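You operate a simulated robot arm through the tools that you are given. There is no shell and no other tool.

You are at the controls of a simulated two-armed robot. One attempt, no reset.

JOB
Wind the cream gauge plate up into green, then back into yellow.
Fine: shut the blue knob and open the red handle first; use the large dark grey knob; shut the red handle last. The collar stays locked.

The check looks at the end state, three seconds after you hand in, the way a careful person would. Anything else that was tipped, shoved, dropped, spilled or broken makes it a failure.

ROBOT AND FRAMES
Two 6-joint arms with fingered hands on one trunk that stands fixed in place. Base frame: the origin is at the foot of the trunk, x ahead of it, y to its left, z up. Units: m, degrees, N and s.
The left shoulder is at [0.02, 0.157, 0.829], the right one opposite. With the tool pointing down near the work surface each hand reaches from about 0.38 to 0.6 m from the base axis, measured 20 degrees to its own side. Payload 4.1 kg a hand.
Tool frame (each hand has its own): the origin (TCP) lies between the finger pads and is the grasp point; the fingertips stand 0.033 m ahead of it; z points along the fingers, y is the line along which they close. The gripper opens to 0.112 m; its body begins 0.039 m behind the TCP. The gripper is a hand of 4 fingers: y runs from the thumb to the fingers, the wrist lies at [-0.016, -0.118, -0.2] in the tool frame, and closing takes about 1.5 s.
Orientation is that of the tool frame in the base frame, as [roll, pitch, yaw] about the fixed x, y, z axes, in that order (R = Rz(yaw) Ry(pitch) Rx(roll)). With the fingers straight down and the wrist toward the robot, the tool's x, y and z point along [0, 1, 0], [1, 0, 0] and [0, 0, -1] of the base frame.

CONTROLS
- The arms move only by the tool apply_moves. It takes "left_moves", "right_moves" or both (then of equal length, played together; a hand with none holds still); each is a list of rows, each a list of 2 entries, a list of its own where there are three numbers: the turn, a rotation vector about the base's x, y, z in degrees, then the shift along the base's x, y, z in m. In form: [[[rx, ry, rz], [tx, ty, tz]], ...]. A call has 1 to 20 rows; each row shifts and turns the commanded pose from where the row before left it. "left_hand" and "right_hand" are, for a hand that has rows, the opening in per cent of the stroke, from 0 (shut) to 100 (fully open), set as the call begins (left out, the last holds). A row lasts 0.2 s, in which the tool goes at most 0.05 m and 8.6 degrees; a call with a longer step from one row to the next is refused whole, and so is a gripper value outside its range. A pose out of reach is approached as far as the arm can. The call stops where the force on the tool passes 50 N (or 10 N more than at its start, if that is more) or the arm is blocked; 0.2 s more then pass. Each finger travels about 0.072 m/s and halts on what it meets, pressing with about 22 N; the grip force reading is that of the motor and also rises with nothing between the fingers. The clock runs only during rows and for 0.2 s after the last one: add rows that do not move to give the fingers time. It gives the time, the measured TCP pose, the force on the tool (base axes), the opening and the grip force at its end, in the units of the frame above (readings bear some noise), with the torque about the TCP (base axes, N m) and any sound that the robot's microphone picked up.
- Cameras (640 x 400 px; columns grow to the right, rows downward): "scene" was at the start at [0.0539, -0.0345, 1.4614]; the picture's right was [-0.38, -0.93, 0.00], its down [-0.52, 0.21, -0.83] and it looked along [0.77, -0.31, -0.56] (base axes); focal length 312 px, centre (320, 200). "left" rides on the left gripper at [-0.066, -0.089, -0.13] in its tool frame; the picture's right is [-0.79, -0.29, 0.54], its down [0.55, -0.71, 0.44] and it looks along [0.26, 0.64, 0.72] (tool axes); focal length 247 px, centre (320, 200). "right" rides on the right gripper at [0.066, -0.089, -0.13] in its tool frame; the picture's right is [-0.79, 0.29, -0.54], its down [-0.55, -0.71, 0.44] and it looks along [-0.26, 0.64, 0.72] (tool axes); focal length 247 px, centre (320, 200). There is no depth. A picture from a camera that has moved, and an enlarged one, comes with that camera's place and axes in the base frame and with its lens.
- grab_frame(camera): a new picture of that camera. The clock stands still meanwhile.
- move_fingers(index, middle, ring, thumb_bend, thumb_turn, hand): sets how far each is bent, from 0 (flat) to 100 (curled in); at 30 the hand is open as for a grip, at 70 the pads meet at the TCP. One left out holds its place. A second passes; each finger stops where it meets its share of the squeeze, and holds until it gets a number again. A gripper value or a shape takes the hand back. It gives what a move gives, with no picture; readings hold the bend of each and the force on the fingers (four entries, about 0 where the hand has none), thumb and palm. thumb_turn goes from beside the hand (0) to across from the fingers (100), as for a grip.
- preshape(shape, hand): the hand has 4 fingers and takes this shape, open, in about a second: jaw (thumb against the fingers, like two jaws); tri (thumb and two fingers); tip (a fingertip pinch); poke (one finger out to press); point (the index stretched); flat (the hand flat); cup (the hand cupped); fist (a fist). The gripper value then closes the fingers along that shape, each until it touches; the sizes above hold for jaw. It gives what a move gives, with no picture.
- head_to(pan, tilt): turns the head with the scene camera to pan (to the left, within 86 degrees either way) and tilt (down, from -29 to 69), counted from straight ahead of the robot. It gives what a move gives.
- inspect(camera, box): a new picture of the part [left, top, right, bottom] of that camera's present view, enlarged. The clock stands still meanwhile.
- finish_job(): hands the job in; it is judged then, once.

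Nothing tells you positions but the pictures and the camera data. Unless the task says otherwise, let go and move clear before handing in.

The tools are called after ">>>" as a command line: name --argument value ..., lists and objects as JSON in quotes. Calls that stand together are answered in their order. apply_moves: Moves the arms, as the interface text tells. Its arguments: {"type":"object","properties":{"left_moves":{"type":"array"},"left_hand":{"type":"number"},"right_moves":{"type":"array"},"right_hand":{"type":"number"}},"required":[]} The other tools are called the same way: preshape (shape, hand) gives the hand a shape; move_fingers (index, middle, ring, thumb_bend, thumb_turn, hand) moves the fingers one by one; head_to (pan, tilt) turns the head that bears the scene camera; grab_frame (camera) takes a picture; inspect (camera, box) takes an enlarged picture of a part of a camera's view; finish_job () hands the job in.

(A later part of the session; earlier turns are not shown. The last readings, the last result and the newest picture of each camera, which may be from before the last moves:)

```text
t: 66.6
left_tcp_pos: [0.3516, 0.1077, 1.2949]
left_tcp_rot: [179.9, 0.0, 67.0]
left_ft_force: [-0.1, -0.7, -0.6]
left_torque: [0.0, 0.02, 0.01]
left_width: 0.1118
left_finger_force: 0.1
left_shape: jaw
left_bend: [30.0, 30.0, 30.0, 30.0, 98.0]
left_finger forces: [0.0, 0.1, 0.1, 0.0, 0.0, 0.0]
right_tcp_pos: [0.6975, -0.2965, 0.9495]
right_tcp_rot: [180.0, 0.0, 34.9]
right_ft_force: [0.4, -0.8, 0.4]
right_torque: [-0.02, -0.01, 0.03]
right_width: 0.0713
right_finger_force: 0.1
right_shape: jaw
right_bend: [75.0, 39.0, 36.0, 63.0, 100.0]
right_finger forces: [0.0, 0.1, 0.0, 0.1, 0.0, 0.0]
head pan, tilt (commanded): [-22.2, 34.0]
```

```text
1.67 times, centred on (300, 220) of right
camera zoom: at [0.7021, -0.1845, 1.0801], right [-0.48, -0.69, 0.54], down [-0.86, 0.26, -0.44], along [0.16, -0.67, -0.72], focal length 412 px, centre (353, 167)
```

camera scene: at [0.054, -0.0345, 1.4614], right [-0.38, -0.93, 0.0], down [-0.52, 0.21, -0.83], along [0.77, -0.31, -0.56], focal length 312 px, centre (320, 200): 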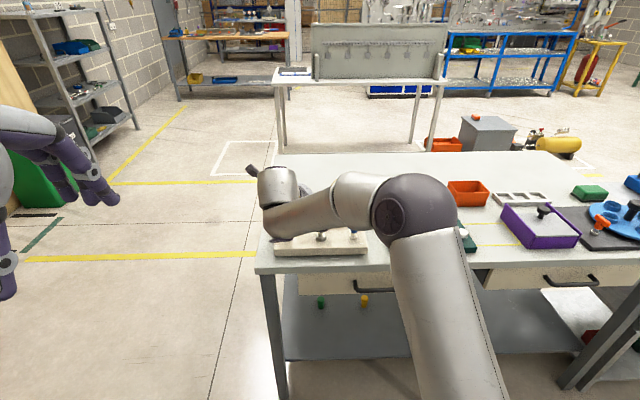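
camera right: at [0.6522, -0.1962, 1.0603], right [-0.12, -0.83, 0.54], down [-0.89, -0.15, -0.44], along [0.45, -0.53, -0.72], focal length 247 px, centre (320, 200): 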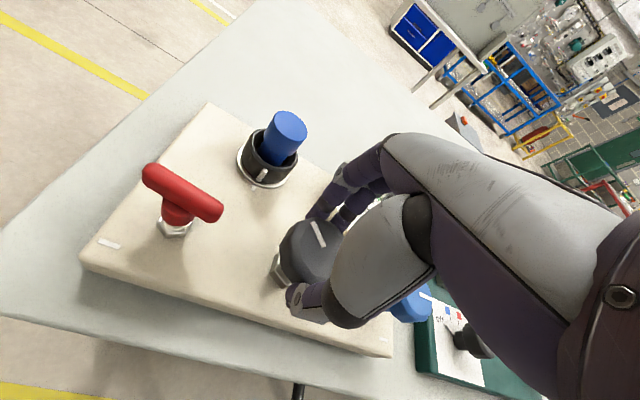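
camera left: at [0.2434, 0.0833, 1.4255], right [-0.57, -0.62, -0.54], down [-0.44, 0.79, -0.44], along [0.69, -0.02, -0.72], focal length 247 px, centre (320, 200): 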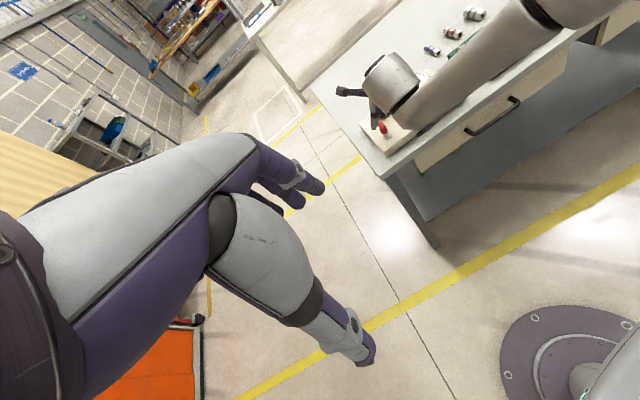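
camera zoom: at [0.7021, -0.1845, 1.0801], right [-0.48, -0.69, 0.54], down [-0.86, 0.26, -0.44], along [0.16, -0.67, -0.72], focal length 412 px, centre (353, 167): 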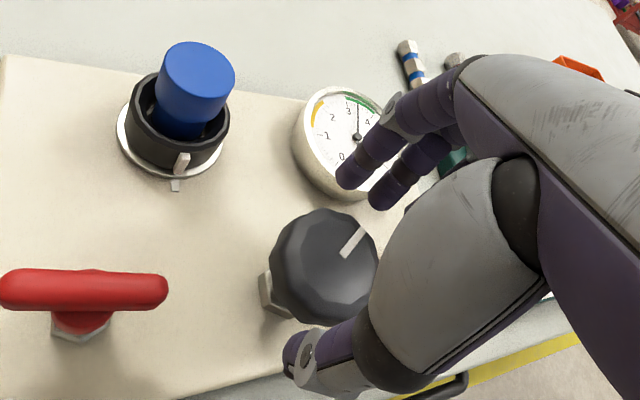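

From here I can confirm the needle in green (~3.4). I narrow slightly, lower and grip.

>>> apply_moves --right_moves '[[[0, 0, 0], [0, 0, 0]], [[0, 0, 0], [0.0005, 0, -0.009]], [[0, 0, 0], [0, 0, -0.009]], [[0, 0, 0], [0, 0, 0]]]' --right_hand 59

>>> inspect --camera "right" --box '[180, 100, 420, 340]'

```text
t: 67.6
left_tcp_pos: [0.352, 0.1075, 1.2939]
left_tcp_rot: [-179.9, 0.0, 66.9]
left_ft_force: [0.8, -0.7, 0.3]
left_torque: [-0.02, 0.02, 0.01]
left_width: 0.1117
left_finger_force: 0.0
left_shape: jaw
left_bend: [30.0, 30.0, 30.0, 30.0, 98.0]
left_finger forces: [0.0, 0.0, 0.0, 0.0, 0.1, 0.0]
right_tcp_pos: [0.6985, -0.2955, 0.9301]
right_tcp_rot: [-180.0, -0.1, 35.2]
right_ft_force: [-0.4, -0.1, 0.2]
right_torque: [0.0, 0.03, -0.03]
right_width: 0.0663
right_finger_force: 0.1
right_shape: jaw
right_bend: [75.0, 41.0, 37.0, 66.0, 100.0]
right_finger forces: [0.0, 0.0, 0.0, 0.1, 0.1, 0.0]
head pan, tilt (commanded): [-22.2, 34.0]
```

```text
1.67 times, centred on (300, 220) of right
camera zoom: at [0.7034, -0.1846, 1.0622], right [-0.48, -0.69, 0.54], down [-0.86, 0.26, -0.44], along [0.16, -0.67, -0.72], focal length 412 px, centre (353, 167)
```

zoom: 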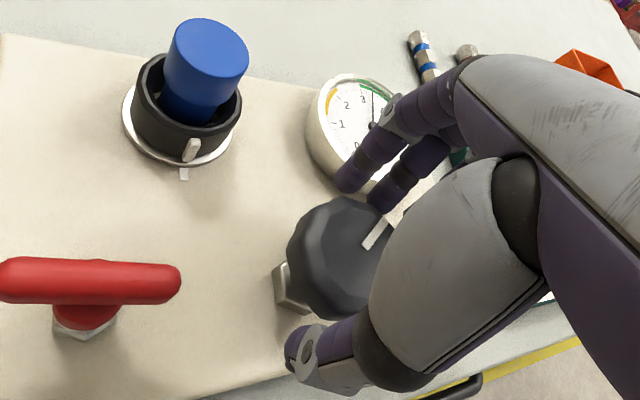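

>>> apply_moves --right_moves '[[[0, 0, 0], [0, 0, 0]], [[0, 0, 0], [0, 0, 0]], [[0, 0, 0], [0, 0, 0]], [[0, 0, 0], [0, 0, 0]], [[0, 0, 0], [0, 0, 0]], [[0, 0, 0], [0, 0, 0]]]' --right_hand 10

>>> inspect --camera "right" --box '[180, 100, 420, 340]'

>>> apply_moves --right_moves '[[[0, 0, 5], [0, 0, 0]], [[0, 0, 5], [0, 0, 0]], [[0, 0, 5], [0, 0, 0]], [[0, 0, 5], [0, 0, 0]], [[0, 0, 5], [0, 0, 0]], [[0, 0, 5], [0, 0, 0]], [[0, 0, 5], [0, 0, 0]], [[0, 0, 5], [0, 0, 0]], [[0, 0, 5], [0, 0, 0]], [[0, 0, 5], [0, 0, 0]], [[0, 0, 5], [0, 0, 0]], [[0, 0, 5], [0, 0, 0]], [[0, 0, 5], [0, 0, 0]], [[0, 0, 5], [0, 0, 0]], [[0, 0, 0], [0, 0, 0]], [[0, 0, 0], [0, 0, 0]]]' --right_hand 10

>>> inspect --camera "scene" --box '[310, 195, 370, 240]'

>>> inspect --camera "left" --box '[370, 50, 430, 100]'

>>> inspect --camera "right" --box '[180, 140, 420, 340]'

```text
t: 69.0
left_tcp_pos: [0.3524, 0.1073, 1.2954]
left_tcp_rot: [180.0, 0.0, 66.8]
left_ft_force: [-0.1, 0.0, 0.5]
left_torque: [0.01, 0.0, -0.03]
left_width: 0.1117
left_finger_force: 0.1
left_shape: jaw
left_bend: [30.0, 30.0, 30.0, 30.0, 98.0]
left_finger forces: [0.0, 0.1, 0.1, 0.0, 0.0, 0.0]
right_tcp_pos: [0.7001, -0.2951, 0.9312]
right_tcp_rot: [180.0, 0.1, 35.1]
right_ft_force: [-0.6, 2.9, -0.4]
right_torque: [0.06, -0.04, 0.04]
right_width: 0.0454
right_finger_force: 21.5
right_shape: jaw
right_bend: [76.0, 48.0, 51.0, 73.0, 100.0]
right_finger forces: [10.4, 6.6, 0.1, 0.1, 20.0, 0.0]
head pan, tilt (commanded): [-22.2, 34.0]
```

```text
1.67 times, centred on (300, 220) of right
camera zoom: at [0.7034, -0.1843, 1.0622], right [-0.48, -0.69, 0.54], down [-0.86, 0.26, -0.44], along [0.16, -0.67, -0.72], focal length 412 px, centre (353, 167)
```

zoom: 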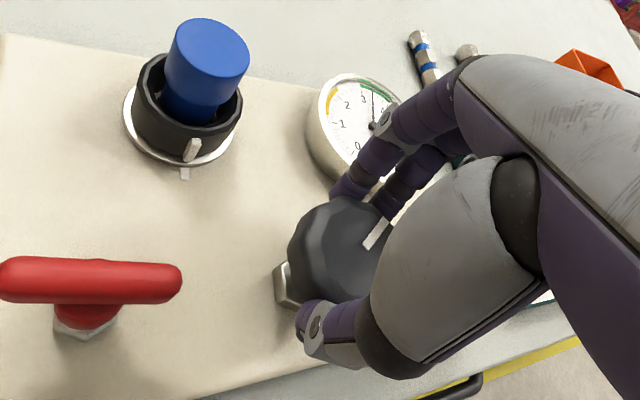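

```text
t: 72.4
left_tcp_pos: [0.3506, 0.1073, 1.2945]
left_tcp_rot: [180.0, 0.0, 67.0]
left_ft_force: [-0.1, -0.4, 0.2]
left_torque: [0.02, 0.0, -0.02]
left_width: 0.1115
left_finger_force: 0.0
left_shape: jaw
left_bend: [30.0, 30.0, 30.0, 30.0, 98.0]
left_finger forces: [0.1, 0.0, 0.1, 0.0, 0.0, 0.0]
right_tcp_pos: [0.6979, -0.2966, 0.9306]
right_tcp_rot: [-179.9, -0.1, 105.0]
right_ft_force: [-10.7, 0.9, 0.7]
right_torque: [0.01, 0.35, -0.11]
right_width: 0.0452
right_finger_force: 22.2
right_shape: jaw
right_bend: [76.0, 49.0, 51.0, 72.0, 99.0]
right_finger forces: [9.5, 4.8, 0.0, 0.0, 24.7, 0.1]
head pan, tilt (commanded): [-22.2, 34.0]
```

```text
8.89 times, centred on (340, 218) of scene
camera zoom: at [0.0535, -0.0344, 1.4614], right [-0.38, -0.93, 0.0], down [-0.52, 0.21, -0.83], along [0.77, -0.31, -0.56], focal length 2774 px, centre (142, 44)
```

zoom: 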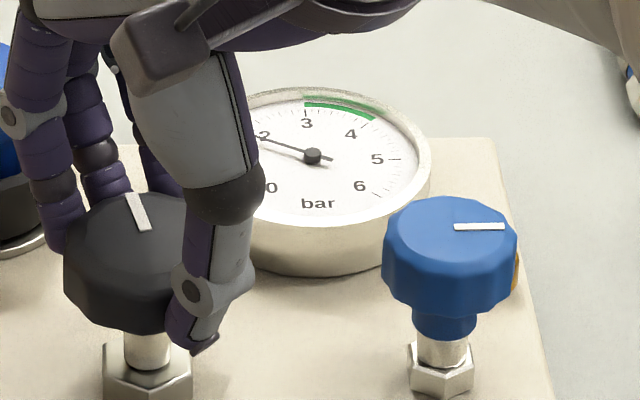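

```text
8.00 times, centred on (400, 75) of left
camera zoom: at [0.243, 0.0831, 1.4256], right [-0.57, -0.62, -0.54], down [-0.44, 0.79, -0.44], along [0.69, -0.02, -0.72], focal length 1976 px, centre (-320, 1200)
```

zoom: 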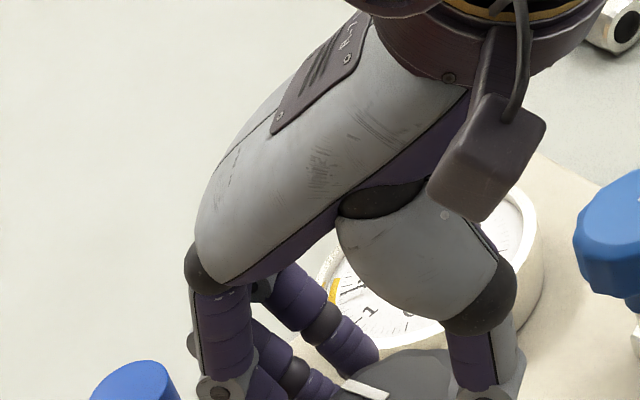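

```text
2.00 times, centred on (300, 240) of right
camera zoom: at [0.5965, -0.2556, 1.0625], right [0.48, -0.69, 0.54], down [-0.54, -0.72, -0.44], along [0.69, -0.08, -0.72], focal length 494 px, centre (360, 120)
```

zoom: 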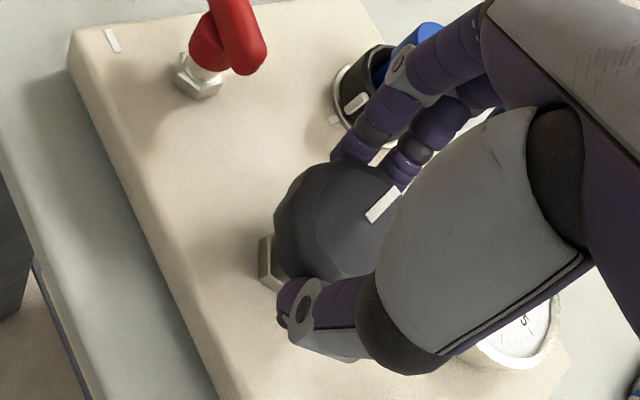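

The needle has dropped to ~1.9 bar, already in the yellow span (about 1.2–2.2). A further 8° should centre it.

>>> apply_moves --right_moves '[[[0, 0, 4], [0, 0, 0]], [[0, 0, 4], [0, 0, 0]], [[0, 0, 0], [0, 0, 0]], [[0, 0, 0], [0, 0, 0]]]' --right_hand 10

>>> inspect --camera "scene" --box '[310, 195, 370, 240]'

```text
t: 73.4
left_tcp_pos: [0.3509, 0.106, 1.2949]
left_tcp_rot: [179.9, 0.1, 66.9]
left_ft_force: [0.3, -0.3, 0.2]
left_torque: [-0.03, -0.05, -0.02]
left_width: 0.1118
left_finger_force: 0.1
left_shape: jaw
left_bend: [30.0, 30.0, 30.0, 30.0, 98.0]
left_finger forces: [0.0, 0.0, 0.0, 0.0, 0.1, 0.0]
right_tcp_pos: [0.6979, -0.2963, 0.9323]
right_tcp_rot: [180.0, 0.0, 113.1]
right_ft_force: [-9.1, 2.9, -1.1]
right_torque: [0.02, 0.31, -0.11]
right_width: 0.0451
right_finger_force: 22.0
right_shape: jaw
right_bend: [76.0, 49.0, 51.0, 73.0, 98.0]
right_finger forces: [10.0, 4.9, 0.0, 0.0, 23.5, 0.0]
head pan, tilt (commanded): [-22.2, 34.0]
```

```text
8.89 times, centred on (340, 218) of scene
camera zoom: at [0.0536, -0.0345, 1.4614], right [-0.38, -0.93, 0.0], down [-0.52, 0.21, -0.83], along [0.77, -0.31, -0.56], focal length 2774 px, centre (142, 44)
```

zoom: 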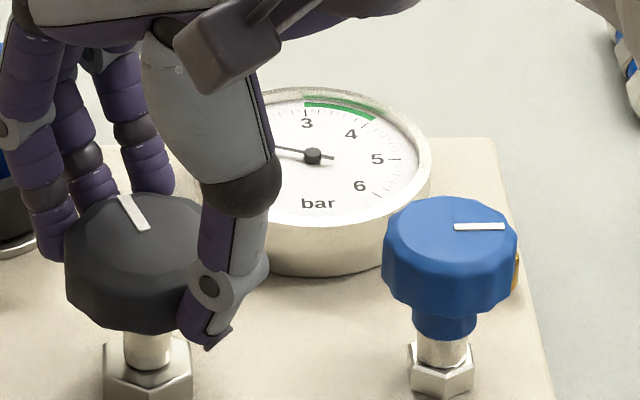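

Needle at ~1.6. I release, lift clear and read the full dial.

>>> apply_moves --right_moves '[[[0, 0, 0], [0, 0, 0]], [[0, 0, 0], [0, 0, 0]], [[0, 0, 0], [0, 0, 0]], [[0, 0, 0], [0, 0, 0]], [[0, 0, 0], [0, 0, 0.01]], [[0, 0, 0], [0, 0, 0.02]], [[0, 0, 0], [0, 0, 0.03]], [[0, 0, 0], [-0.01, 0, 0.03]], [[0, 0, 0], [-0.03, 0, 0.02]], [[0, 0, 0], [-0.03, 0, 0]], [[0, 0, 0], [0, 0, 0]]]' --right_hand 66

>>> inspect --camera "scene" --box '[310, 195, 370, 240]'

>>> inspect --camera "left" --box '[350, 40, 450, 120]'

>>> grab_frame --camera "right"

```text
t: 75.8
left_tcp_pos: [0.3513, 0.1082, 1.2948]
left_tcp_rot: [180.0, 0.0, 66.9]
left_ft_force: [0.3, 0.5, 0.0]
left_torque: [-0.02, 0.0, -0.04]
left_width: 0.1118
left_finger_force: 0.1
left_shape: jaw
left_bend: [30.0, 30.0, 30.0, 30.0, 98.0]
left_finger forces: [0.0, 0.0, 0.1, 0.1, 0.0, 0.0]
right_tcp_pos: [0.6309, -0.2954, 1.0407]
right_tcp_rot: [180.0, 0.0, 113.0]
right_ft_force: [-0.2, 0.0, -0.4]
right_torque: [-0.01, 0.01, 0.02]
right_width: 0.0736
right_finger_force: 0.1
right_shape: jaw
right_bend: [75.0, 38.0, 35.0, 62.0, 100.0]
right_finger forces: [0.1, 0.0, 0.1, 0.0, 0.1, 0.0]
head pan, tilt (commanded): [-22.2, 34.0]
```

```text
8.89 times, centred on (340, 218) of scene
camera zoom: at [0.0541, -0.0345, 1.4614], right [-0.38, -0.93, 0.0], down [-0.52, 0.21, -0.83], along [0.77, -0.31, -0.56], focal length 2774 px, centre (142, 44)
```

zoom: 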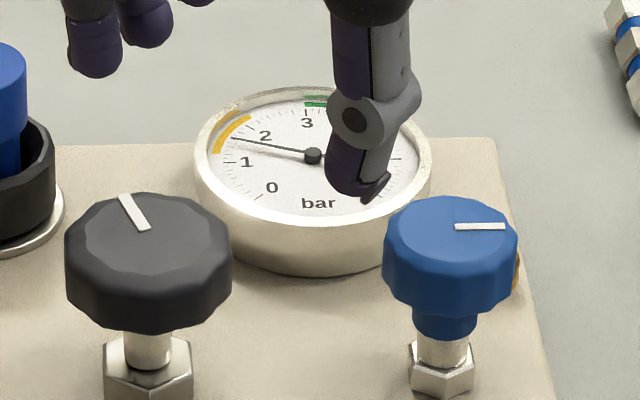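

```text
5.00 times, centred on (400, 80) of left
camera zoom: at [0.2435, 0.0831, 1.4255], right [-0.57, -0.62, -0.54], down [-0.44, 0.79, -0.44], along [0.69, -0.02, -0.72], focal length 1235 px, centre (-80, 800)
```

zoom: 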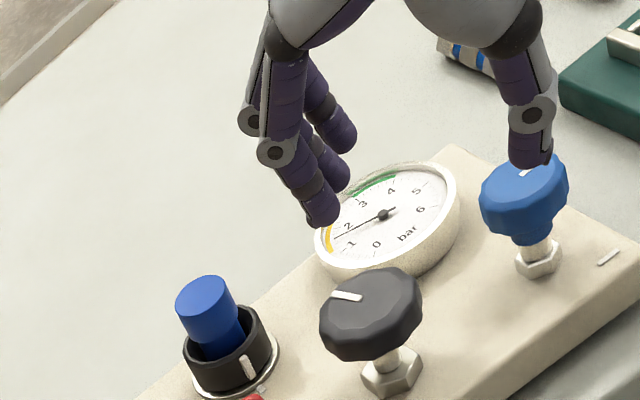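

```text
taken
camera right: at [0.524, -0.2701, 1.1719], right [0.57, -0.62, 0.54], down [-0.44, -0.79, -0.44], along [0.69, 0.01, -0.72], focal length 247 px, centre (320, 200)
```

right: 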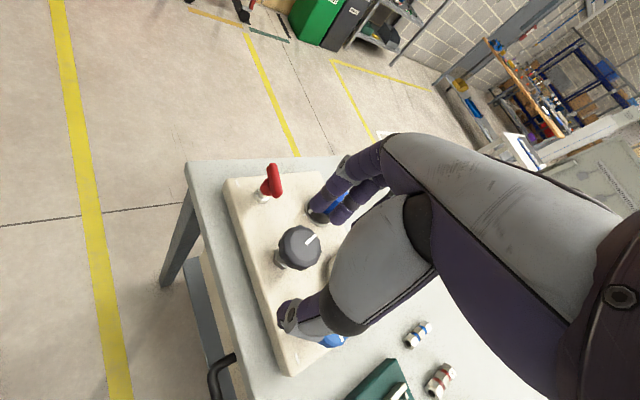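

Needle sits mid-yellow (~1.6 bar). Now I shut the red handle: approach with yaw ~62 and a 30° tilt so a clockwise turn can run all the way to -20°.

>>> apply_moves --right_moves '[[[0, 0, -7.3], [0, 0, 0]], [[0, 0, -7.3], [0, 0, 0]], [[0, 0, -7.3], [0, 0, 0]], [[0, 0, -7.3], [0, 0, 0]], [[0, 0, -7.3], [0, 0, 0]], [[0, 0, -7.3], [0, 0, 0]], [[0, 0, -7.2], [0, 0, 0]], [[6.62, -3.52, 0], [0.01, 0.015, 0]], [[6.62, -3.52, 0], [0.02, 0.02, 0]], [[6.62, -3.52, 0], [0.02, 0.02, 0]], [[6.62, -3.52, 0], [0.02, 0.02, 0]], [[0, 0, 0], [0.0285, 0.0135, -0.02]], [[0, 0, 0], [0, 0, 0]], [[0, 0, 0], [0, 0, 0]]]' --right_hand 54

>>> grab_frame --camera "right"

>>> inspect --camera "left" --box '[320, 40, 440, 160]'

>>> inspect --camera "scene" --box '[240, 150, 400, 260]'

```text
t: 78.8
left_tcp_pos: [0.3513, 0.1076, 1.2939]
left_tcp_rot: [-180.0, 0.0, 66.9]
left_ft_force: [-0.3, -0.5, 0.5]
left_torque: [0.02, 0.01, 0.04]
left_width: 0.1117
left_finger_force: 0.0
left_shape: jaw
left_bend: [30.0, 30.0, 30.0, 30.0, 98.0]
left_finger forces: [0.0, 0.0, 0.0, 0.0, 0.0, 0.0]
right_tcp_pos: [0.7268, -0.2056, 1.0209]
right_tcp_rot: [-180.0, -30.0, 61.9]
right_ft_force: [-0.4, -0.6, 0.4]
right_torque: [0.0, 0.03, 0.0]
right_width: 0.061
right_finger_force: 0.1
right_shape: jaw
right_bend: [76.0, 43.0, 39.0, 68.0, 100.0]
right_finger forces: [0.1, 0.0, 0.0, 0.0, 0.0, 0.0]
head pan, tilt (commanded): [-22.2, 34.0]
```

```text
taken
camera right: at [0.6454, -0.1715, 1.1674], right [-0.2, -0.98, 0.07], down [-0.75, 0.1, -0.65], along [0.63, -0.18, -0.75], focal length 247 px, centre (320, 200)
```

right: 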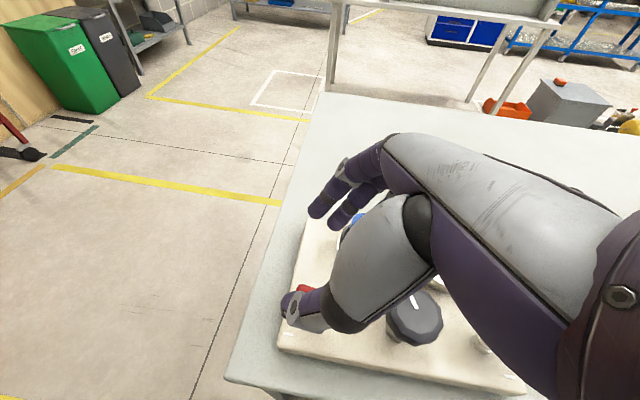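

```text
3.33 times, centred on (380, 100) of left
camera zoom: at [0.2433, 0.0831, 1.4255], right [-0.57, -0.62, -0.54], down [-0.44, 0.79, -0.44], along [0.69, -0.02, -0.72], focal length 823 px, centre (120, 533)
```

zoom: 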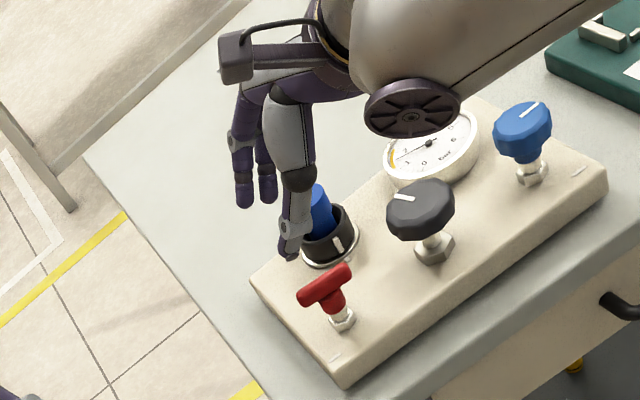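

```text
3.64 times, centred on (320, 205) of scene
camera zoom: at [0.0539, -0.0345, 1.4614], right [-0.38, -0.93, 0.0], down [-0.52, 0.21, -0.83], along [0.77, -0.31, -0.56], focal length 1135 px, centre (320, 182)
```

zoom: 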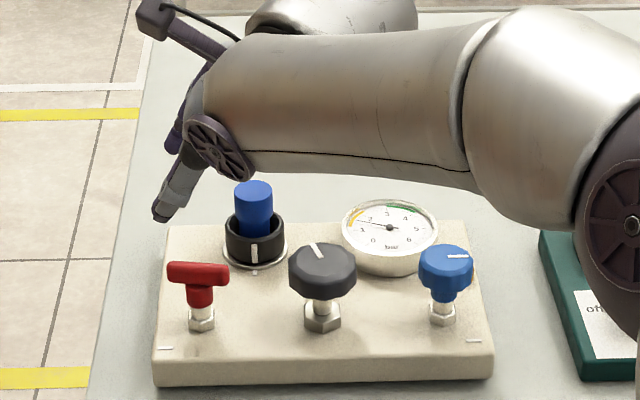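

>>> apply_moves --right_moves '[[[0, 0, 0], [0.001, 0, -0.025]], [[0, 0, 0], [0.001, 0, -0.02]], [[0, 0, 0], [0.0, -0.001, -0.02]], [[0, 0, 0], [0, 0, 0]], [[0, 0, 0], [0, 0, 0]]]' --right_hand 54

>>> inspect --camera "right" --box '[230, 160, 490, 340]'

>>> inspect --camera "left" --box '[320, 40, 440, 160]'

>>> inspect --camera "scene" --box '[240, 150, 400, 260]'

```text
t: 80.0
left_tcp_pos: [0.3518, 0.1076, 1.2946]
left_tcp_rot: [180.0, 0.0, 66.9]
left_ft_force: [0.3, 0.2, 0.1]
left_torque: [0.03, 0.02, 0.0]
left_width: 0.1116
left_finger_force: 0.2
left_shape: jaw
left_bend: [30.0, 30.0, 30.0, 30.0, 98.0]
left_finger forces: [0.1, 0.1, 0.0, 0.1, 0.0, 0.0]
right_tcp_pos: [0.7292, -0.2074, 0.9558]
right_tcp_rot: [179.9, -29.9, 62.2]
right_ft_force: [-0.5, -0.6, -0.6]
right_torque: [-0.01, 0.01, 0.02]
right_width: 0.0612
right_finger_force: 0.0
right_shape: jaw
right_bend: [76.0, 43.0, 39.0, 68.0, 100.0]
right_finger forces: [0.0, 0.0, 0.1, 0.0, 0.1, 0.0]
head pan, tilt (commanded): [-22.2, 34.0]
```

```text
2.22 times, centred on (360, 250) of right
camera zoom: at [0.6477, -0.172, 1.1026], right [-0.19, -0.98, 0.07], down [-0.75, 0.1, -0.65], along [0.63, -0.18, -0.75], focal length 549 px, centre (231, 89)
```

zoom: 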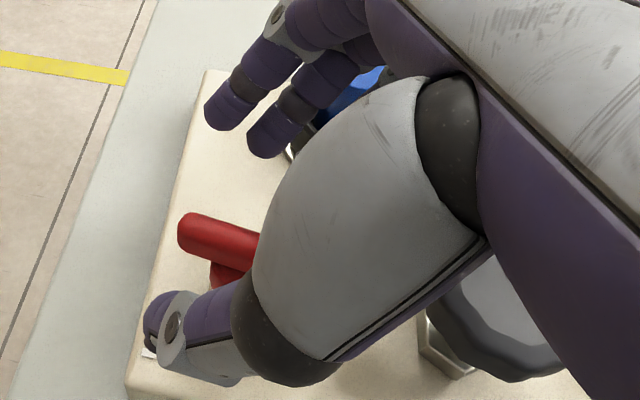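

```text
3.33 times, centred on (380, 100) of left
camera zoom: at [0.2434, 0.0831, 1.4255], right [-0.57, -0.62, -0.54], down [-0.44, 0.79, -0.44], along [0.69, -0.02, -0.72], focal length 823 px, centre (120, 533)
```

zoom: 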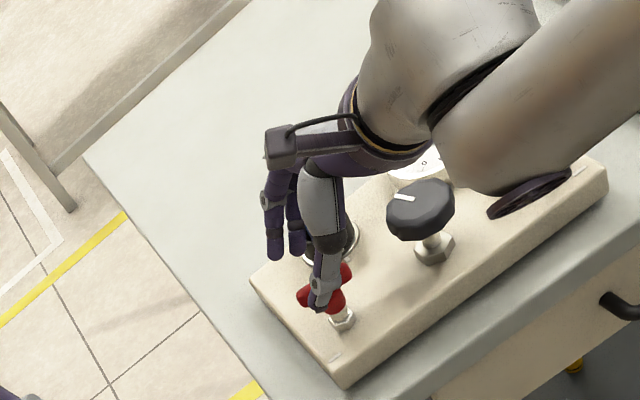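

```text
3.64 times, centred on (320, 205) of scene
camera zoom: at [0.0539, -0.0345, 1.4614], right [-0.38, -0.93, 0.0], down [-0.52, 0.21, -0.83], along [0.77, -0.31, -0.56], focal length 1135 px, centre (320, 182)
```

zoom: 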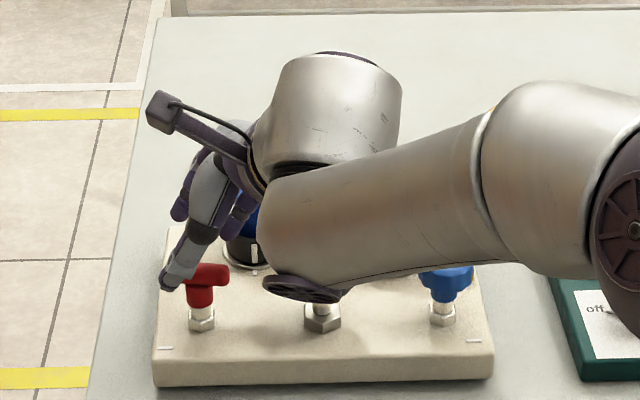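

>>> apply_moves --right_moves '[[[0, 0, 0], [0, 0, -0.016]], [[0, 0, 0], [0, 0, -0.016]], [[0, 0, 0], [0, 0, 0]], [[0, 0, 0], [0, 0, 0]]]' --right_hand 54

>>> inspect --camera "right" --box '[230, 160, 490, 340]'

>>> inspect --camera "left" --box '[320, 60, 420, 140]'

```text
t: 81.0
left_tcp_pos: [0.3521, 0.1078, 1.2936]
left_tcp_rot: [180.0, -0.1, 67.0]
left_ft_force: [0.4, 0.4, -0.4]
left_torque: [0.0, -0.01, -0.02]
left_width: 0.1115
left_finger_force: 0.2
left_shape: jaw
left_bend: [30.0, 30.0, 30.0, 30.0, 98.0]
left_finger forces: [0.1, 0.1, 0.1, 0.1, 0.0, 0.0]
right_tcp_pos: [0.7289, -0.2083, 0.9255]
right_tcp_rot: [180.0, -30.0, 62.1]
right_ft_force: [-0.4, 0.1, 0.5]
right_torque: [-0.01, -0.01, 0.01]
right_width: 0.0611
right_finger_force: 0.1
right_shape: jaw
right_bend: [76.0, 43.0, 39.0, 68.0, 100.0]
right_finger forces: [0.0, 0.0, 0.0, 0.0, 0.1, 0.0]
head pan, tilt (commanded): [-22.2, 34.0]
```

```text
2.22 times, centred on (360, 250) of right
camera zoom: at [0.6477, -0.173, 1.0713], right [-0.19, -0.98, 0.07], down [-0.75, 0.1, -0.65], along [0.63, -0.18, -0.75], focal length 549 px, centre (231, 89)
```

zoom: 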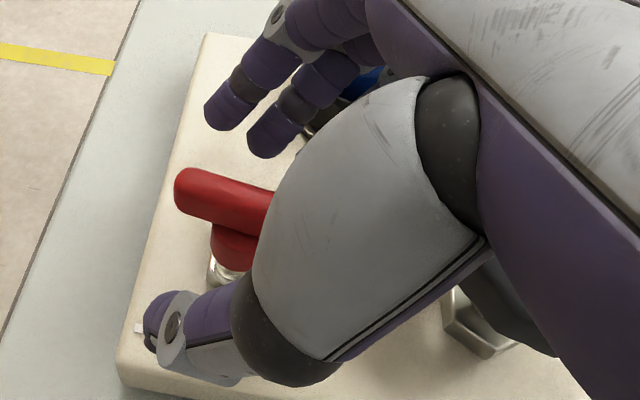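

```text
5.00 times, centred on (370, 100) of left
camera zoom: at [0.2434, 0.0831, 1.4255], right [-0.57, -0.62, -0.54], down [-0.44, 0.79, -0.44], along [0.69, -0.02, -0.72], focal length 1235 px, centre (70, 700)
```

zoom: 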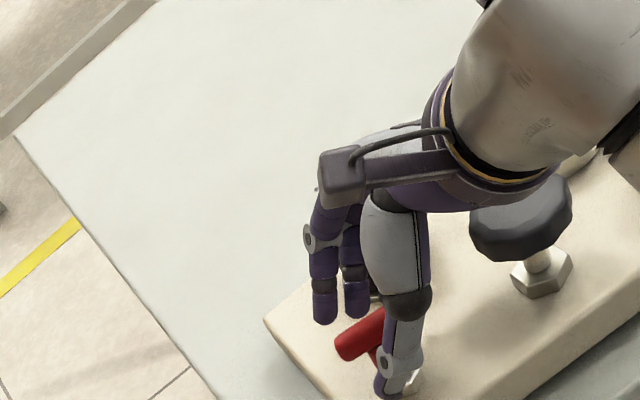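

The bar is between the jaws. Close and check the grip.

>>> apply_moves --right_moves '[[[0, 0, 0], [0, 0, 0]], [[0, 0, 0], [0, 0, 0]], [[0, 0, 0], [0, 0, 0]], [[0, 0, 0], [0, 0, 0]], [[0, 0, 0], [0, 0, 0]], [[0, 0, 0], [0, 0, 0]], [[0, 0, 0], [0, 0, 0]]]' --right_hand 0

>>> inspect --camera "right" --box '[230, 160, 490, 340]'

```text
t: 82.6
left_tcp_pos: [0.3516, 0.1081, 1.2941]
left_tcp_rot: [180.0, 0.0, 66.9]
left_ft_force: [0.1, -0.3, -0.8]
left_torque: [0.01, -0.01, -0.02]
left_width: 0.1117
left_finger_force: 0.1
left_shape: jaw
left_bend: [30.0, 30.0, 30.0, 30.0, 98.0]
left_finger forces: [0.0, 0.0, 0.0, 0.0, 0.0, 0.0]
right_tcp_pos: [0.7292, -0.2086, 0.9247]
right_tcp_rot: [-179.9, -29.9, 62.0]
right_ft_force: [-0.5, 0.5, -1.5]
right_torque: [0.02, 0.0, 0.0]
right_width: 0.0096
right_finger_force: 22.0
right_shape: jaw
right_bend: [72.0, 61.0, 69.0, 72.0, 100.0]
right_finger forces: [11.5, 6.0, 0.5, 0.0, 19.1, 0.0]
head pan, tilt (commanded): [-22.2, 34.0]
```

```text
2.22 times, centred on (360, 250) of right
camera zoom: at [0.6477, -0.1729, 1.0713], right [-0.19, -0.98, 0.07], down [-0.75, 0.1, -0.65], along [0.63, -0.18, -0.75], focal length 549 px, centre (231, 89)
```

zoom: 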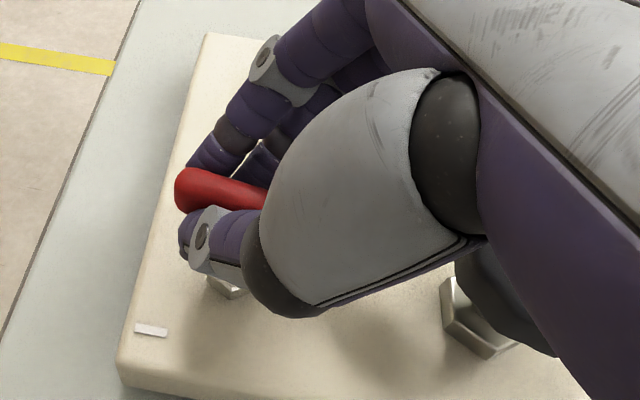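

Good grip. Turn clockwise 40°.

>>> apply_moves --right_moves '[[[0, 0, -5], [0, 0, 0]], [[0, 0, -5], [0, 0, 0]], [[0, 0, -5], [0, 0, 0]], [[0, 0, -5], [0, 0, 0]], [[0, 0, -5], [0, 0, 0]], [[0, 0, -5], [0, 0, 0]], [[0, 0, -5], [0, 0, 0]], [[0, 0, -5], [0, 0, 0]], [[0, 0, 0], [0, 0, 0]]]' --right_hand 0

>>> inspect --camera "right" --box '[230, 160, 490, 340]'

>>> inspect --camera "left" --box '[320, 40, 440, 160]'

```text
t: 84.6
left_tcp_pos: [0.3508, 0.1076, 1.2945]
left_tcp_rot: [180.0, 0.0, 66.8]
left_ft_force: [-0.2, 0.9, -0.9]
left_torque: [-0.02, 0.01, 0.0]
left_width: 0.1116
left_finger_force: 0.0
left_shape: jaw
left_bend: [30.0, 30.0, 30.0, 30.0, 98.0]
left_finger forces: [0.0, 0.0, 0.1, 0.0, 0.0, 0.0]
right_tcp_pos: [0.7285, -0.2083, 0.9256]
right_tcp_rot: [-180.0, -29.9, 22.0]
right_ft_force: [-1.9, 5.9, 0.5]
right_torque: [0.18, 0.05, 0.06]
right_width: 0.0096
right_finger_force: 21.8
right_shape: jaw
right_bend: [72.0, 61.0, 70.0, 72.0, 100.0]
right_finger forces: [10.9, 5.0, 1.3, 0.0, 23.8, 0.1]
head pan, tilt (commanded): [-22.2, 34.0]
```

```text
2.22 times, centred on (360, 250) of right
camera zoom: at [0.6893, -0.1278, 1.071], right [-0.78, -0.62, 0.07], down [-0.51, 0.56, -0.65], along [0.37, -0.54, -0.75], focal length 549 px, centre (231, 89)
```

zoom: 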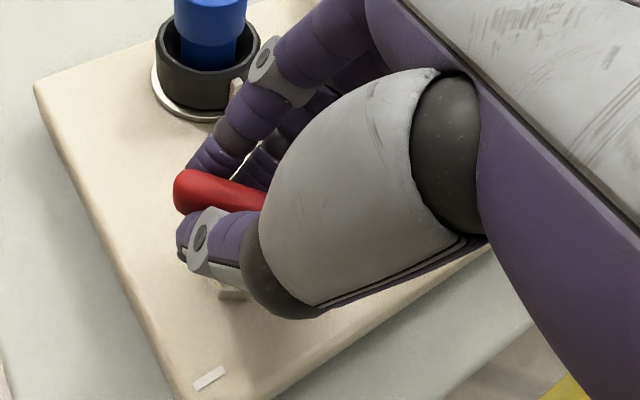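

```text
3.33 times, centred on (380, 100) of left
camera zoom: at [0.2433, 0.0834, 1.4255], right [-0.57, -0.62, -0.54], down [-0.44, 0.79, -0.44], along [0.69, -0.02, -0.72], focal length 823 px, centre (120, 533)
```

zoom: 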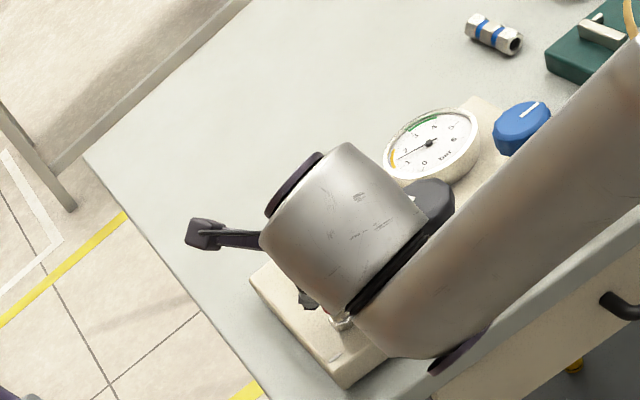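

>>> apply_moves --right_moves '[[[0, 0, -5], [0, 0, 0]], [[0, 0, -5], [0, 0, 0]], [[0, 0, -5], [0, 0, 0]], [[0, 0, -5], [0, 0, 0]], [[0, 0, -5], [0, 0, 0]], [[0, 0, -5], [0, 0, 0]], [[0, 0, -5], [0, 0, 0]], [[0, 0, 0], [0, 0, 0]]]' --right_hand 0

>>> inspect --camera "right" --box '[230, 160, 490, 340]'

>>> inspect --camera "left" --box '[320, 40, 440, 160]'

>>> inspect --camera "scene" --box '[240, 150, 400, 260]'

```text
t: 86.4
left_tcp_pos: [0.3519, 0.1076, 1.2944]
left_tcp_rot: [180.0, 0.0, 67.0]
left_ft_force: [0.4, 0.6, 0.0]
left_torque: [0.03, 0.0, 0.01]
left_width: 0.1117
left_finger_force: 0.0
left_shape: jaw
left_bend: [30.0, 30.0, 30.0, 30.0, 98.0]
left_finger forces: [0.1, 0.0, 0.0, 0.0, 0.1, 0.1]
right_tcp_pos: [0.73, -0.2088, 0.9241]
right_tcp_rot: [179.9, -30.1, -13.0]
right_ft_force: [-3.5, 12.0, 0.1]
right_torque: [0.33, 0.04, 0.07]
right_width: 0.0095
right_finger_force: 21.8
right_shape: jaw
right_bend: [73.0, 62.0, 71.0, 72.0, 100.0]
right_finger forces: [10.5, 3.8, 0.7, 0.0, 25.9, 0.0]
head pan, tilt (commanded): [-22.2, 34.0]
```

```text
2.22 times, centred on (360, 250) of right
camera zoom: at [0.7426, -0.1192, 1.0712], right [-1.0, -0.06, 0.07], down [-0.1, 0.75, -0.65], along [-0.01, -0.66, -0.75], focal length 549 px, centre (231, 89)
```

zoom: 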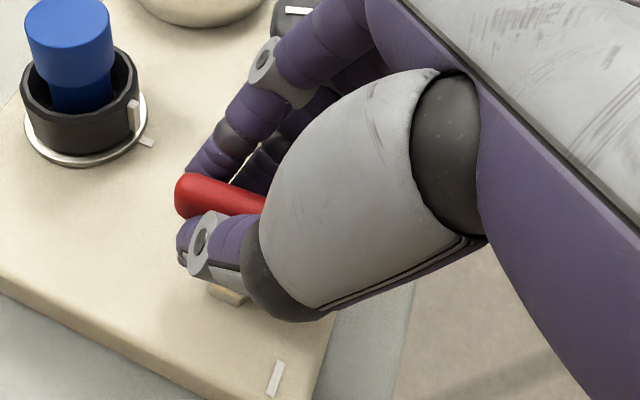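

```text
3.33 times, centred on (380, 100) of left
camera zoom: at [0.2432, 0.0836, 1.4255], right [-0.57, -0.62, -0.54], down [-0.44, 0.79, -0.44], along [0.69, -0.02, -0.72], focal length 823 px, centre (120, 533)
```

zoom: 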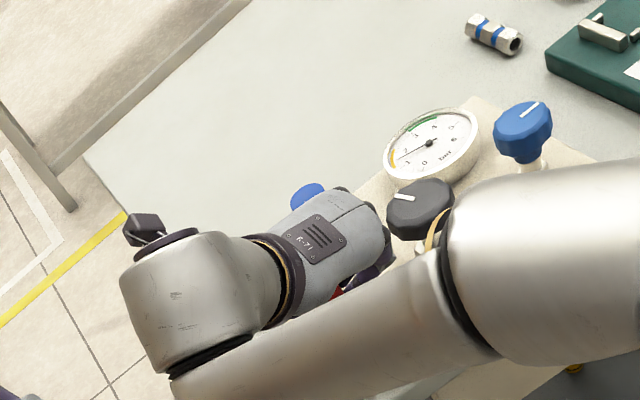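

```text
3.64 times, centred on (320, 205) of scene
camera zoom: at [0.0538, -0.0341, 1.4614], right [-0.38, -0.93, 0.0], down [-0.52, 0.21, -0.83], along [0.77, -0.31, -0.56], focal length 1135 px, centre (320, 182)
```

zoom: 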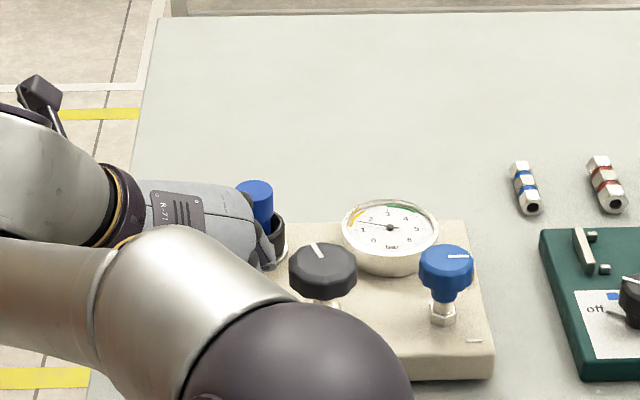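

>>> apply_moves --right_moves '[[[0, 0, -4], [0.0005, 0.0015, 0]], [[0, 0, -4], [0, 0.0005, 0]], [[0, 0, 0], [0, 0, 0]]]' --right_hand 0

>>> inspect --camera "right" --box '[230, 160, 490, 340]'

```text
t: 87.2
left_tcp_pos: [0.3518, 0.1074, 1.2956]
left_tcp_rot: [-180.0, -0.1, 67.0]
left_ft_force: [-1.2, 0.0, 0.0]
left_torque: [-0.01, 0.03, -0.01]
left_width: 0.1117
left_finger_force: 0.1
left_shape: jaw
left_bend: [30.0, 30.0, 30.0, 30.0, 98.0]
left_finger forces: [0.1, 0.0, 0.0, 0.0, 0.1, 0.0]
right_tcp_pos: [0.7287, -0.207, 0.9242]
right_tcp_rot: [179.9, -30.2, -20.7]
right_ft_force: [6.6, 6.4, 0.7]
right_torque: [0.17, -0.22, 0.21]
right_width: 0.0096
right_finger_force: 22.1
right_shape: jaw
right_bend: [72.0, 62.0, 70.0, 72.0, 100.0]
right_finger forces: [9.1, 5.4, 1.3, 0.0, 23.8, 0.0]
head pan, tilt (commanded): [-22.2, 34.0]
```

```text
2.22 times, centred on (360, 250) of right
camera zoom: at [0.7534, -0.1203, 1.071], right [-1.0, 0.07, 0.07], down [0.01, 0.76, -0.66], along [-0.1, -0.65, -0.75], focal length 549 px, centre (231, 89)
```

zoom: 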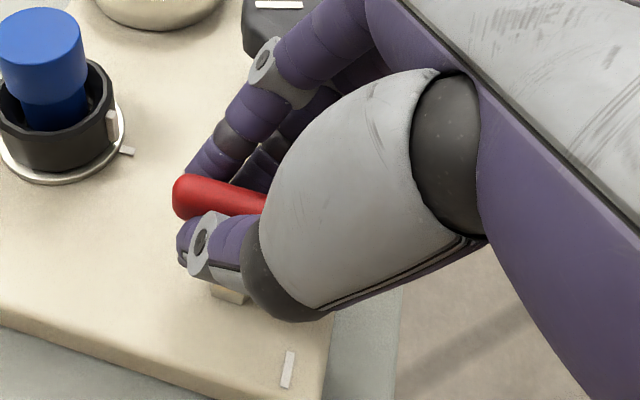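

Torque is starting to rise at yaw -20.7. One more small nudge clockwise to be sure it's seated on its stop.

>>> apply_moves --right_moves '[[[0, 0, -3], [0, 0, 0]], [[0, 0, -3], [0, 0, 0]], [[0, 0, 0], [0, 0, 0]]]' --right_hand 0

>>> inspect --camera "right" --box '[230, 160, 490, 340]'

```text
t: 88.0
left_tcp_pos: [0.3521, 0.1098, 1.2938]
left_tcp_rot: [-180.0, 0.0, 66.9]
left_ft_force: [-0.4, -0.9, 0.4]
left_torque: [0.01, -0.01, 0.0]
left_width: 0.112
left_finger_force: 0.1
left_shape: jaw
left_bend: [30.0, 30.0, 30.0, 30.0, 98.0]
left_finger forces: [0.0, 0.0, 0.0, 0.0, 0.0, 0.0]
right_tcp_pos: [0.7136, -0.2082, 0.9198]
right_tcp_rot: [-179.7, -30.4, -26.9]
right_ft_force: [26.9, 16.6, 11.7]
right_torque: [0.3, -0.67, 0.51]
right_width: 0.0088
right_finger_force: 21.9
right_shape: jaw
right_bend: [73.0, 75.0, 71.0, 68.0, 97.0]
right_finger forces: [6.8, 0.0, 0.1, 0.0, 30.1, 0.1]
right hand out of reach, approached as far as the arm can: row 1, 2
head pan, tilt (commanded): [-22.2, 34.0]
```

```text
2.22 times, centred on (360, 250) of right
camera zoom: at [0.7458, -0.1242, 1.0672], right [-0.98, 0.17, 0.06], down [0.09, 0.75, -0.65], along [-0.16, -0.64, -0.76], focal length 549 px, centre (231, 89)
```

zoom: 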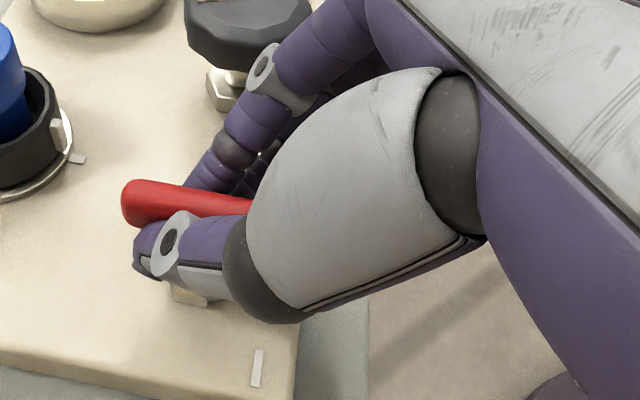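

The arm reached its limit and slid back slightly along the bar while the bar held — it's on its stop. I release just enough and lift away.

>>> apply_moves --right_moves '[[[0, 0, 0], [0, 0, 0]], [[0, 0, 0], [0, 0, 0]], [[0, 0, 0], [0, 0, 0]], [[0, 0, 0], [0, 0, 0]], [[0, 0, 0], [0, 0, 0]]]' --right_hand 38

>>> inspect --camera "right" --box '[230, 160, 490, 340]'

>>> inspect --camera "scene" --box '[240, 150, 400, 260]'

```text
t: 89.2
left_tcp_pos: [0.3509, 0.1084, 1.2942]
left_tcp_rot: [-179.9, 0.0, 66.9]
left_ft_force: [-0.4, -0.3, -0.3]
left_torque: [0.04, 0.01, 0.02]
left_width: 0.1115
left_finger_force: 0.1
left_shape: jaw
left_bend: [30.0, 30.0, 30.0, 30.0, 98.0]
left_finger forces: [0.0, 0.0, 0.1, 0.0, 0.0, 0.1]
right_tcp_pos: [0.7098, -0.2108, 0.9194]
right_tcp_rot: [179.9, -30.0, -27.0]
right_ft_force: [-0.7, 0.5, 0.0]
right_torque: [-0.03, 0.0, 0.0]
right_width: 0.0429
right_finger_force: 0.0
right_shape: jaw
right_bend: [76.0, 50.0, 47.0, 73.0, 100.0]
right_finger forces: [0.0, 0.0, 0.0, 0.0, 0.2, 0.0]
head pan, tilt (commanded): [-22.2, 34.0]
```

```text
2.22 times, centred on (360, 250) of right
camera zoom: at [0.7451, -0.1267, 1.0653], right [-0.98, 0.18, 0.07], down [0.09, 0.75, -0.65], along [-0.17, -0.64, -0.75], focal length 549 px, centre (231, 89)
```

zoom: 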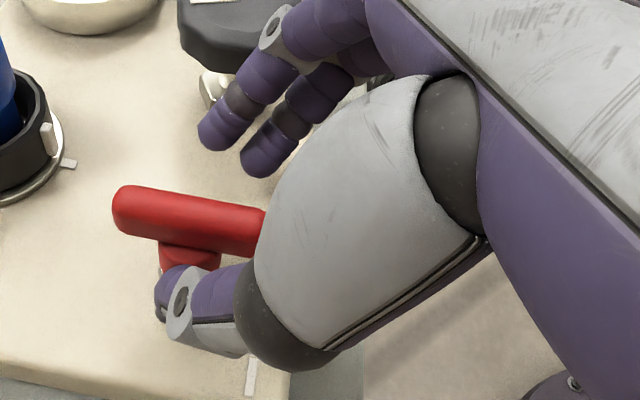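

```text
3.64 times, centred on (320, 205) of scene
camera zoom: at [0.0539, -0.0345, 1.4614], right [-0.38, -0.93, 0.0], down [-0.52, 0.21, -0.83], along [0.77, -0.31, -0.56], focal length 1135 px, centre (320, 182)
```

zoom: 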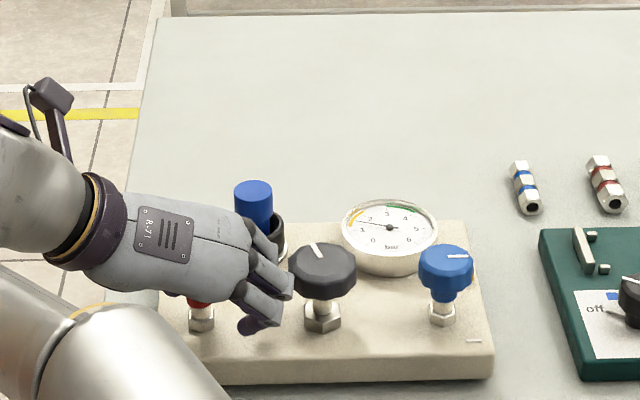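

Released with no load; the gauge is still in yellow. I lift up and back along the bar direction, then clear.

>>> apply_moves --right_moves '[[[0, 0, 0], [-0.002, 0.0007, 0.012]], [[0, 0, 0], [-0.005, 0.0017, 0.015]], [[0, 0, 0], [-0.01, 0.0034, 0.02]], [[0, 0, 0], [-0.015, 0.005, 0.025]], [[0, 0, 0], [-0.02, 0.005, 0.03]], [[0, 0, 0], [0, 0, 0]]]' --right_hand 38

>>> grab_frame --camera "right"

>>> inspect --camera "scene" --box '[240, 150, 400, 260]'

>>> grab_frame --camera "left"

```text
t: 90.6
left_tcp_pos: [0.3518, 0.1081, 1.2932]
left_tcp_rot: [180.0, -0.1, 66.8]
left_ft_force: [-0.1, 0.3, -1.0]
left_torque: [0.0, 0.04, 0.0]
left_width: 0.1114
left_finger_force: 0.1
left_shape: jaw
left_bend: [30.0, 30.0, 30.0, 30.0, 98.0]
left_finger forces: [0.0, 0.1, 0.0, 0.0, 0.1, 0.1]
right_tcp_pos: [0.6566, -0.1935, 1.0224]
right_tcp_rot: [-180.0, -30.0, -27.1]
right_ft_force: [0.7, 0.2, 0.2]
right_torque: [-0.03, 0.0, 0.02]
right_width: 0.0427
right_finger_force: 0.2
right_shape: jaw
right_bend: [76.0, 50.0, 47.0, 73.0, 100.0]
right_finger forces: [0.1, 0.1, 0.0, 0.0, 0.0, 0.1]
head pan, tilt (commanded): [-22.2, 34.0]
```

```text
taken
camera right: at [0.6912, -0.1093, 1.1694], right [-0.98, 0.18, 0.07], down [0.09, 0.75, -0.65], along [-0.17, -0.64, -0.75], focal length 247 px, centre (320, 200)
```

right: 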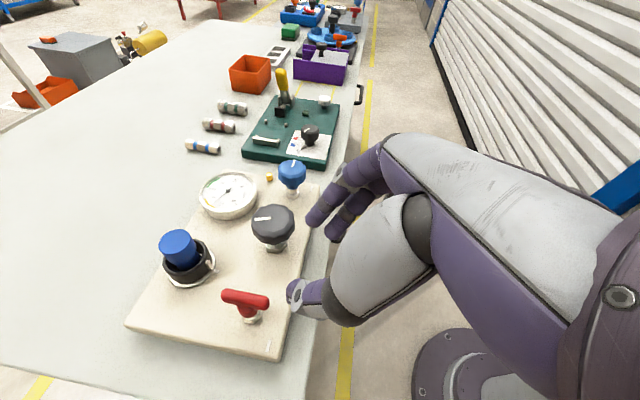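

```text
3.64 times, centred on (320, 205) of scene
camera zoom: at [0.0541, -0.0345, 1.4614], right [-0.38, -0.93, 0.0], down [-0.52, 0.21, -0.83], along [0.77, -0.31, -0.56], focal length 1135 px, centre (320, 182)
```

zoom: 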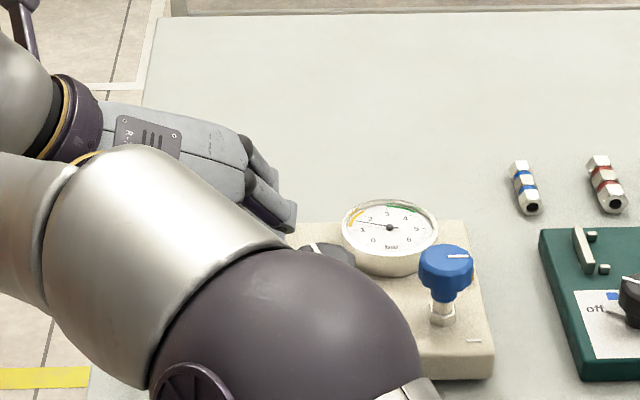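

```text
taken
camera left: at [0.2435, 0.0831, 1.4255], right [-0.57, -0.62, -0.54], down [-0.44, 0.79, -0.44], along [0.69, -0.02, -0.72], focal length 247 px, centre (320, 200)
```

left: 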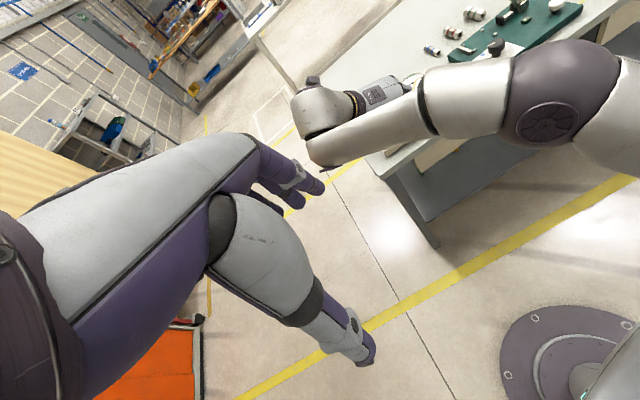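

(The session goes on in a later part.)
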